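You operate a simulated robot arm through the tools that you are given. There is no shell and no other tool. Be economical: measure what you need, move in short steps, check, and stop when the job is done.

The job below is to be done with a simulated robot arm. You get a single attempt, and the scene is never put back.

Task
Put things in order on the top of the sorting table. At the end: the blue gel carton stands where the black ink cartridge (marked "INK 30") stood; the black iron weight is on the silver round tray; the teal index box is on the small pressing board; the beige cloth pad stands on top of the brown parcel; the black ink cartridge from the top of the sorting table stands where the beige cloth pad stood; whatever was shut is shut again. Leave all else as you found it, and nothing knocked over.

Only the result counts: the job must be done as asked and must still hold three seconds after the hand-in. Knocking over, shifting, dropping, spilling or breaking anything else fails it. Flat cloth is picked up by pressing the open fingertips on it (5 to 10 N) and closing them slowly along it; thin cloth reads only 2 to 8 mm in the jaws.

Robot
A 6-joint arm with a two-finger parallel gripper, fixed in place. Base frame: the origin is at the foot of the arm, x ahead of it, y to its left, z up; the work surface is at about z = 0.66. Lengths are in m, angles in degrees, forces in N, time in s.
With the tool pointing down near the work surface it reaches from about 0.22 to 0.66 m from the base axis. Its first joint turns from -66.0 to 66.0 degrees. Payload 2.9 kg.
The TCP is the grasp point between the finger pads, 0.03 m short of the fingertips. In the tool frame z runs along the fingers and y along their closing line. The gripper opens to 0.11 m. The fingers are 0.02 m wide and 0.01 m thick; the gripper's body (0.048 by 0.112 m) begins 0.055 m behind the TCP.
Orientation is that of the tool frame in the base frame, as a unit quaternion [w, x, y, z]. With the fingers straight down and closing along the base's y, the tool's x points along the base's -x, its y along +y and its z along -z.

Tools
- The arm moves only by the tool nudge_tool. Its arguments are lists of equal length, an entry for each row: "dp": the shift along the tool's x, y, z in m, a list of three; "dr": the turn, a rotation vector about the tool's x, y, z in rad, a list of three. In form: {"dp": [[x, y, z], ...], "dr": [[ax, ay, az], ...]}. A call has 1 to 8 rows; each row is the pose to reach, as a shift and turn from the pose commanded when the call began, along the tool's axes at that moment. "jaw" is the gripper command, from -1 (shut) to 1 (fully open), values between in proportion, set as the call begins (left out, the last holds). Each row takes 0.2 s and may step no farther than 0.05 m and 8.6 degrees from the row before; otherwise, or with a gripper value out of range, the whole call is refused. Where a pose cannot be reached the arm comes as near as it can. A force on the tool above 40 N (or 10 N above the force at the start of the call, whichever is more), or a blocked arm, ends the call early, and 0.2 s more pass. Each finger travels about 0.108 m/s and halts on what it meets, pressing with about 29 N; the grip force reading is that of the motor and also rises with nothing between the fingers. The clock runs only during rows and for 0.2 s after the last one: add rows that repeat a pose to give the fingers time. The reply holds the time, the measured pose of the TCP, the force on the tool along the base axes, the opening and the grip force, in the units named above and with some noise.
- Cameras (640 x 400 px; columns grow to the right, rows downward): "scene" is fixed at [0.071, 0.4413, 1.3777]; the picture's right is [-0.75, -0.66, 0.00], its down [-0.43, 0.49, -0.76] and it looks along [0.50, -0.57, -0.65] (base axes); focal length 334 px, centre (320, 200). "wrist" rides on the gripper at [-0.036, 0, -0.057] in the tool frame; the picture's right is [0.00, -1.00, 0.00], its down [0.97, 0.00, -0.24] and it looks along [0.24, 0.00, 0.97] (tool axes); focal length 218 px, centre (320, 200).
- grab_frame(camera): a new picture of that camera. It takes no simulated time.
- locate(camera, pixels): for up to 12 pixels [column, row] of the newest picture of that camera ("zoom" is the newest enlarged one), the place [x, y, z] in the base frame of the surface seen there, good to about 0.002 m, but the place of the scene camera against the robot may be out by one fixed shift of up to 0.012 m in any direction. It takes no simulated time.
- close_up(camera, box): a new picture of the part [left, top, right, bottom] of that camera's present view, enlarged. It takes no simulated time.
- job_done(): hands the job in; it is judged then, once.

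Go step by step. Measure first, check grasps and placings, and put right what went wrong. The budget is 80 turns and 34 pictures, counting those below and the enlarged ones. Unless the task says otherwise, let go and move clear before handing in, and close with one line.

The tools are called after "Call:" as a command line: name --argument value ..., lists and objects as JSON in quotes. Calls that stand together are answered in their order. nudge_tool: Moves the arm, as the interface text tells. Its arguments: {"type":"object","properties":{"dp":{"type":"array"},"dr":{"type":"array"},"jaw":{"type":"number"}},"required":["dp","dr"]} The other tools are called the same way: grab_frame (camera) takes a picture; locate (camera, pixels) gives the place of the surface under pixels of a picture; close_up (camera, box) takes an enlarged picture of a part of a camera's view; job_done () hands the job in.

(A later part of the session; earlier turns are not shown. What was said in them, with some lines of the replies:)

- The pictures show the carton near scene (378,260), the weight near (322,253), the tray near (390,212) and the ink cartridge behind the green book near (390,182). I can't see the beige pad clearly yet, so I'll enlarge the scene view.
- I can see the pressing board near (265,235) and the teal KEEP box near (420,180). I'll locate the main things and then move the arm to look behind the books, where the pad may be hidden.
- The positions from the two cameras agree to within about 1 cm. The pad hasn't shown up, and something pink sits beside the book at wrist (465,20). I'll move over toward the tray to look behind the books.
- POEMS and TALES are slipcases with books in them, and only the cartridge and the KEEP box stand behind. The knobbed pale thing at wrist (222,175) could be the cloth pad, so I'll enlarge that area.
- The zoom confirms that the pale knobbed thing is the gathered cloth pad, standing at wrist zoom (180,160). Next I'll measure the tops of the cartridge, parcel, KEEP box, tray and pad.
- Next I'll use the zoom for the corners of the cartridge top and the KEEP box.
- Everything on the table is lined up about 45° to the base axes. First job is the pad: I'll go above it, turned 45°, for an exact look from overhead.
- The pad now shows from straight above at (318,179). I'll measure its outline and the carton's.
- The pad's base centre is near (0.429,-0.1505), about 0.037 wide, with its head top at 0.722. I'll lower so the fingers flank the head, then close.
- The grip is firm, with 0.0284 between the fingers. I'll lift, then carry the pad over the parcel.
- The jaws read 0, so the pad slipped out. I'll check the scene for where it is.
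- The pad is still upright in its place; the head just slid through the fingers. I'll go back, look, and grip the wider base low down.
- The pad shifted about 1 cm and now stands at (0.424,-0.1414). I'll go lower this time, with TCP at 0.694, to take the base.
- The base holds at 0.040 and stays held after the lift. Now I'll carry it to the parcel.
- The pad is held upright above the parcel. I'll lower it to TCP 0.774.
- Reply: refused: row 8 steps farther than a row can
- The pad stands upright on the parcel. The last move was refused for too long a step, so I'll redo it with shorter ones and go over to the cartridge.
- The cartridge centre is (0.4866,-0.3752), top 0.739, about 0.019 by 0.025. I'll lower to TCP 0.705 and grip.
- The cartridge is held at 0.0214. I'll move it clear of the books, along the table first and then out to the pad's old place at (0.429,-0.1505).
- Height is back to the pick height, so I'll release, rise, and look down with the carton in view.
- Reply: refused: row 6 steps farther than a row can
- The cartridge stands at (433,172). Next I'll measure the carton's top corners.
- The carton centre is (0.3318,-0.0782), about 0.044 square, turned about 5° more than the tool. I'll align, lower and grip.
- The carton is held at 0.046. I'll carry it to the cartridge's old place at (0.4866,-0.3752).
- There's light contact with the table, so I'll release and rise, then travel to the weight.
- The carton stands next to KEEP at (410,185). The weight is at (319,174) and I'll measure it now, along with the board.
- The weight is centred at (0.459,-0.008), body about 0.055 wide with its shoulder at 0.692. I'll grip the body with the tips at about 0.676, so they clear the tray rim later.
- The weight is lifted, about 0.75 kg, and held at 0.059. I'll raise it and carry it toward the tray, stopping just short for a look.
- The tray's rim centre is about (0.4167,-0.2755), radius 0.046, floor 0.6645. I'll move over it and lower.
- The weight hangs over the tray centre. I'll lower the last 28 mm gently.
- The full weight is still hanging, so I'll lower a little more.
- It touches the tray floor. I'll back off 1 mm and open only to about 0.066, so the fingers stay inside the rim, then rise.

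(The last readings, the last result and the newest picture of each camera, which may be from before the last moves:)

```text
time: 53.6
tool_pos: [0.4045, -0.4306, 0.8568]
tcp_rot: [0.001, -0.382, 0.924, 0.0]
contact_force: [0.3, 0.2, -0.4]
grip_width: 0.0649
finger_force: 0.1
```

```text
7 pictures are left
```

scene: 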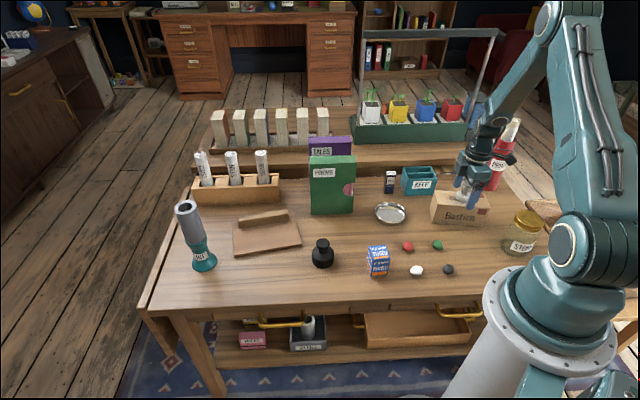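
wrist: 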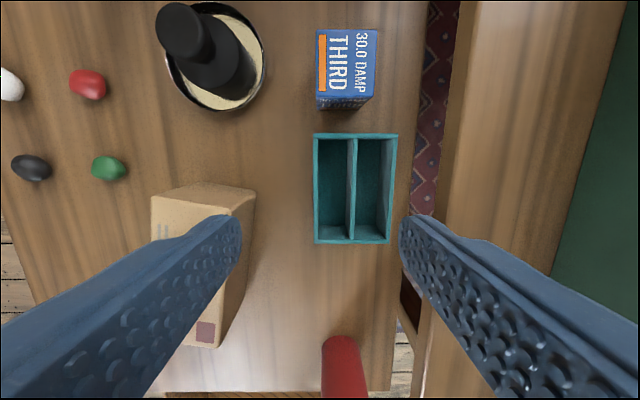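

The weight sits in the tray and the carton stands. Next I'll measure KEEP's corners, (313,136) to (390,243).

Call:
locate --camera "wrist" --pixels '[[314, 137], [395, 137], [390, 241], [316, 241], [353, 160], [335, 240], [352, 187], [321, 104], [342, 350], [235, 235]]'

```text
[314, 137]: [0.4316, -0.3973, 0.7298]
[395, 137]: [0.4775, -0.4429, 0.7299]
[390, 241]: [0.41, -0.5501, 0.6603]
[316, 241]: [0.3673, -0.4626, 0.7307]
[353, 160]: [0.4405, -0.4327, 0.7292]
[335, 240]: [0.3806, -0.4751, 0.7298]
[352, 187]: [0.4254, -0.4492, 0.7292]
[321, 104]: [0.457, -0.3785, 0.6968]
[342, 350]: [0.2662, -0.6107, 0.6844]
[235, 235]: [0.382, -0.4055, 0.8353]
```

KEEP's centre is (0.4224,-0.4528), with its 0.065 width along the closing line. I'll lower and grip it, and meanwhile measure the pressing board in the scene picture.

Call:
nudge_tool --dp '[[0.003, -0.0284, 0.02], [0.003, -0.0284, 0.06], [0.003, -0.0284, 0.1], [0.003, -0.0284, 0.135], [0.003, -0.0284, 0.1568], [0.003, -0.0284, 0.1568]]' --dr '[[0, 0, 0], [0, 0, 0], [0, 0, 0], [0, 0, 0], [0, 0, 0], [0, 0, 0]]' --jaw 0.75

Call:
locate --camera "scene" --pixels '[[236, 255], [300, 245], [234, 225], [241, 230], [287, 221], [239, 219], [286, 212], [294, 218], [262, 240], [264, 226], [270, 250], [390, 213]]'

```text
time: 55.0
tool_pos: [0.4225, -0.4532, 0.702]
tcp_rot: [0.0, -0.383, 0.924, 0.0]
contact_force: [0.8, -0.3, 0.6]
grip_width: 0.0963
finger_force: 0.1
```

```text
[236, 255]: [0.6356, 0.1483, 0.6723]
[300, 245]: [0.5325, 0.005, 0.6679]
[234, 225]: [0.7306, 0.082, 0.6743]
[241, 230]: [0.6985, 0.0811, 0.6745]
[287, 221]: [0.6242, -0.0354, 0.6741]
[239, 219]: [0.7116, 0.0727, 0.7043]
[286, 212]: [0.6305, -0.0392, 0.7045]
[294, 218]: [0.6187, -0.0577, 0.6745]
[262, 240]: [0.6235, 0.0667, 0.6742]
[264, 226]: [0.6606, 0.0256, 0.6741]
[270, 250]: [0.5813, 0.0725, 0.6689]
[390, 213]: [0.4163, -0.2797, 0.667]
```

The board's free strip is about 0.09 deep in front of a bar with its top near 0.704. I'll grip KEEP higher, with TCP at 0.726, so the fingertips clear that bar when placing.

Call:
nudge_tool --dp '[[0, 0, -0.012], [0, 0, -0.024], [0, 0, -0.024]]' --dr '[[0, 0, 0], [0, 0, 0], [0, 0, 0]]'

Call:
nudge_tool --dp '[[0, 0, 0], [0, 0, 0], [0, 0, 0]]' --dr '[[0, 0, 0], [0, 0, 0], [0, 0, 0]]' --jaw -1

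Call:
nudge_tool --dp '[[0, 0, -0.015], [0, 0, -0.05], [0, 0, -0.1], [0, 0, -0.145], [0, 0, -0.145]]' --dr '[[0, 0, 0], [0, 0, 0], [0, 0, 0], [0, 0, 0], [0, 0, 0]]'

```text
time: 55.8
tool_pos: [0.4217, -0.4522, 0.7254]
tcp_rot: [0.0, -0.382, 0.924, 0.0]
contact_force: [-0.7, -1.2, -0.3]
grip_width: 0.0961
finger_force: 0.1
```

```text
time: 56.6
tool_pos: [0.4213, -0.4512, 0.7264]
tcp_rot: [0.0, -0.382, 0.924, 0.0]
contact_force: [-0.8, -0.7, 1.1]
grip_width: 0.0694
finger_force: 29.1
```

```text
time: 57.8
tool_pos: [0.4207, -0.4502, 0.872]
tcp_rot: [0.001, -0.383, 0.924, 0.001]
contact_force: [-0.6, -0.1, -1.0]
grip_width: 0.0696
finger_force: 29.4
```

KEEP is held at 0.069. I'll carry it around in front of the books toward the board.

Call:
nudge_tool --dp '[[-0.045, 0.01, 0], [-0.085, 0.035, 0], [-0.105, 0.075, 0], [-0.11, 0.12, 0], [-0.11, 0.165, 0], [-0.11, 0.21, 0], [-0.12, 0.25, 0], [-0.155, 0.256, 0]]' --dr '[[0, 0, 0], [0, 0, 0], [0, 0, 0], [0, 0, 0], [0, 0, 0], [0, 0, 0], [0, 0, 0], [0, 0, 0]]'

Call:
nudge_tool --dp '[[-0.04, 0, 0], [-0.08, 0, 0], [-0.12, 0, 0], [-0.16, 0, 0], [-0.19, 0, 0], [-0.19, 0, 0]]' --dr '[[0, 0, 0], [0, 0, 0], [0, 0, 0], [0, 0, -0.08], [0, 0, -0.16], [0, 0, -0.16]]'

Call:
grab_frame --camera "wrist"

```text
time: 59.6
tool_pos: [0.3501, -0.1582, 0.8711]
tcp_rot: [-0.001, -0.382, 0.924, 0.0]
contact_force: [-0.2, -0.3, -0.2]
grip_width: 0.0697
finger_force: 28.9
```

```text
time: 61.0
tool_pos: [0.4855, -0.0249, 0.871]
tcp_rot: [0.0, -0.456, 0.89, 0.0]
contact_force: [-0.3, 0.1, 0.9]
grip_width: 0.0696
finger_force: 29.6
```

```text
6 pictures are left
```

wrist: 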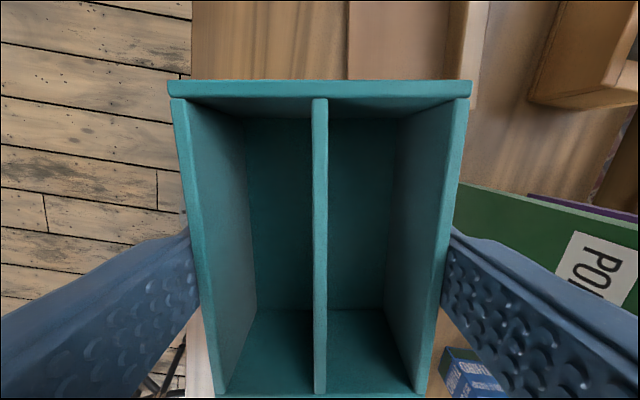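

The board's edges (column 349) and bar (about 450–487) line up with the tool. I'll locate them precisely.

Call:
locate --camera "wrist" --pixels '[[351, 5], [351, 40], [351, 72], [449, 5], [449, 40], [449, 70], [470, 20], [470, 70], [400, 30], [540, 90], [340, 40]]'

```text
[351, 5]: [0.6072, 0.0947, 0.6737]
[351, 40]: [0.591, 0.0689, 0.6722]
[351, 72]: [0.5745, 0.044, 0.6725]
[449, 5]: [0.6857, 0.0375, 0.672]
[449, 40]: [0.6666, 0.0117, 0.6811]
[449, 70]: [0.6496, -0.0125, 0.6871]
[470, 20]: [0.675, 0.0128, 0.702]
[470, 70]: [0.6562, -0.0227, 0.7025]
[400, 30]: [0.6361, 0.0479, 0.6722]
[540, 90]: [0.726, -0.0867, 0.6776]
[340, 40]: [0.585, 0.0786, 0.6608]
```

The free strip runs n=0.4545 to 0.549, with the board top at 0.672. The target centre is (0.6185,0.0284) with a 2° more turn. I'll move forward first, then sideways.

Call:
nudge_tool --dp '[[-0.045, 0, 0], [-0.09, -0.01, 0], [-0.1209, -0.035, 0], [-0.1209, -0.0769, 0], [-0.1209, -0.0769, 0.03], [-0.1209, -0.0769, 0.06], [-0.1209, -0.0769, 0.085], [-0.1209, -0.0769, 0.085]]' --dr '[[0, 0, -0.01], [0, 0, -0.02], [0, 0, -0.038], [0, 0, -0.038], [0, 0, -0.038], [0, 0, -0.038], [0, 0, -0.038], [0, 0, -0.038]]'

Call:
close_up --camera "scene" --box '[170, 130, 350, 280]'

```text
time: 62.8
tool_pos: [0.6164, 0.026, 0.7852]
tcp_rot: [0.001, -0.471, 0.882, 0.0]
contact_force: [-0.2, 0.5, -0.8]
grip_width: 0.0695
finger_force: 29.1
```

```text
2.67 times, centred on (260, 205) of scene
```

zoom: 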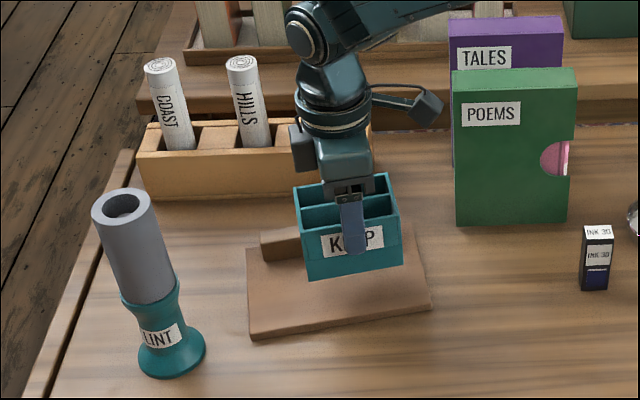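

KEEP is over the free part of the board and everything else is untouched. I'll lower to TCP about 0.740.

Call:
nudge_tool --dp '[[0, 0, 0.02], [0, 0, 0.035], [0, 0, 0.042], [0, 0, 0.045], [0, 0, 0.045]]' --dr '[[0, 0, 0], [0, 0, 0], [0, 0, 0], [0, 0, 0], [0, 0, 0]]'

```text
time: 64.0
tool_pos: [0.6176, 0.0277, 0.7396]
tcp_rot: [0.0, -0.472, 0.882, 0.0]
contact_force: [-0.9, -0.7, -1.3]
grip_width: 0.0697
finger_force: 28.9
```

Call:
nudge_tool --dp '[[0, 0, 0.001], [0, 0, 0.002], [0, 0, 0.002]]' --dr '[[0, 0, 0], [0, 0, 0], [0, 0, 0]]'

```text
time: 64.8
tool_pos: [0.6181, 0.0266, 0.7397]
tcp_rot: [0.001, -0.471, 0.882, 0.0]
contact_force: [-0.3, -0.1, -1.2]
grip_width: 0.0694
finger_force: 29.5
```

Call:
nudge_tool --dp '[[0, 0, 0.001], [0, 0, 0.0015], [0, 0, 0.0015]]' --dr '[[0, 0, 0], [0, 0, 0], [0, 0, 0]]'

```text
time: 65.6
tool_pos: [0.617, 0.0254, 0.7379]
tcp_rot: [0.0, -0.473, 0.881, 0.0]
contact_force: [-1.0, 1.3, 2.1]
grip_width: 0.0696
finger_force: 28.8
```

Light contact with the board. I'll release, rise straight up, and back away.

Call:
nudge_tool --dp '[[0, 0, 0], [0, 0, 0], [0, 0, -0.015], [0, 0, -0.05], [0, 0, -0.09], [0, 0, -0.13], [0.03, 0.02, -0.15], [0.07, 0.04, -0.15]]' --dr '[[0, 0, 0], [0, 0, 0], [0, 0, 0], [0, 0, 0], [0, 0, 0], [0, 0, 0], [0, 0, 0], [0, 0, 0]]' --jaw 0.55

Call:
nudge_tool --dp '[[0.04, 0.02, -0.02], [0.08, 0.04, -0.04], [0.12, 0.06, -0.05], [0.16, 0.07, -0.05], [0.2, 0.07, -0.05]]' --dr '[[0, 0, 0], [0, 0, 0], [0, 0, 0], [0, 0, 0], [0, 0, 0]]'

Call:
grab_frame --camera "scene"

Call:
close_up --camera "scene" --box '[210, 140, 500, 290]'

```text
time: 67.4
tool_pos: [0.5441, -0.009, 0.8861]
tcp_rot: [0.0, -0.472, 0.882, 0.0]
contact_force: [0.1, -0.5, 0.8]
grip_width: 0.0852
finger_force: 0.1
```

```text
time: 68.6
tool_pos: [0.3741, -0.1385, 0.9396]
tcp_rot: [-0.001, -0.472, 0.881, 0.0]
contact_force: [0.2, -0.2, 0.4]
grip_width: 0.0852
finger_force: 0.1
```

```text
4 pictures are left
```

scene: 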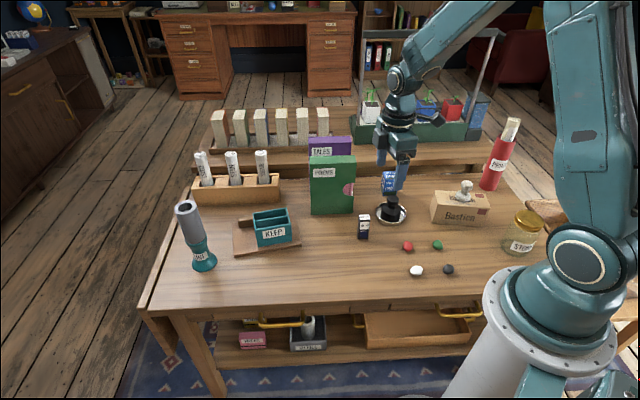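

```text
2.21 times, centred on (355, 215) of scene
```

zoom: 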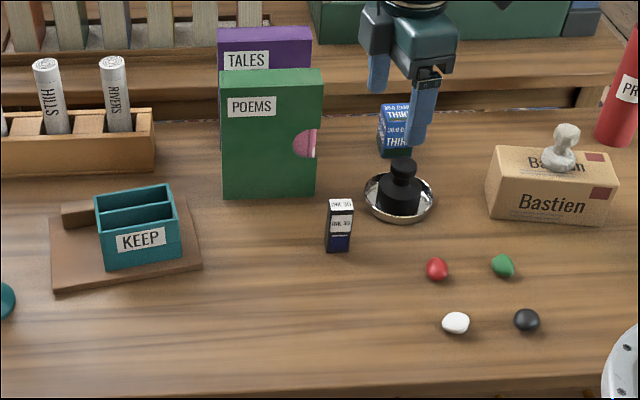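

Everything is in place. I'll take one close look at the pad on the parcel and at the carton before handing in.

Call:
close_up --camera "scene" --box '[370, 160, 500, 241]'

Call:
grab_frame --camera "wrist"

```text
4.92 times, centred on (435, 200) of scene
```

zoom: 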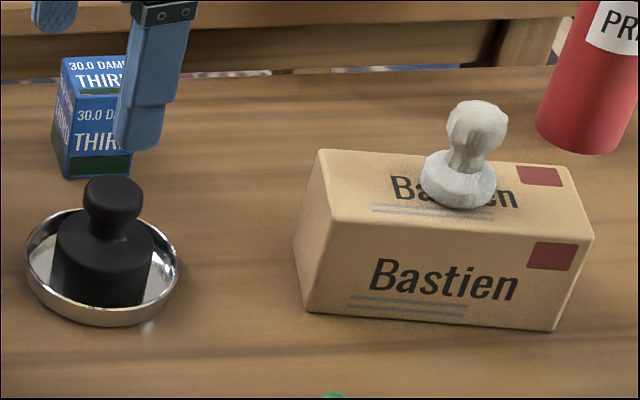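

```text
1 pictures are left
```

wrist: 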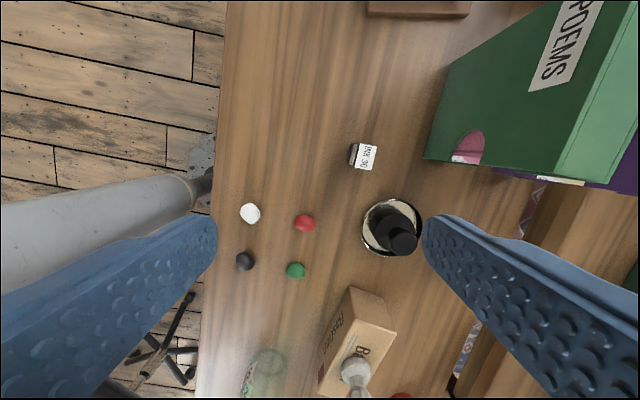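

The pad stands flat on the parcel (its lean matches the red tube's, so that's perspective). The weight is in the tray and the carton, cartridge and KEEP box stand where they should. I'm handing in.

Call:
job_done

```text
The job is handed in.
```

I've handed the job in: the carton, weight, index box, cloth pad and ink cartridge are all in the places you asked for and standing. The pad slipped from the grip once and shifted about 1 cm, but stayed upright. I opened nothing, and the last pictures show nothing else moved or knocked over.
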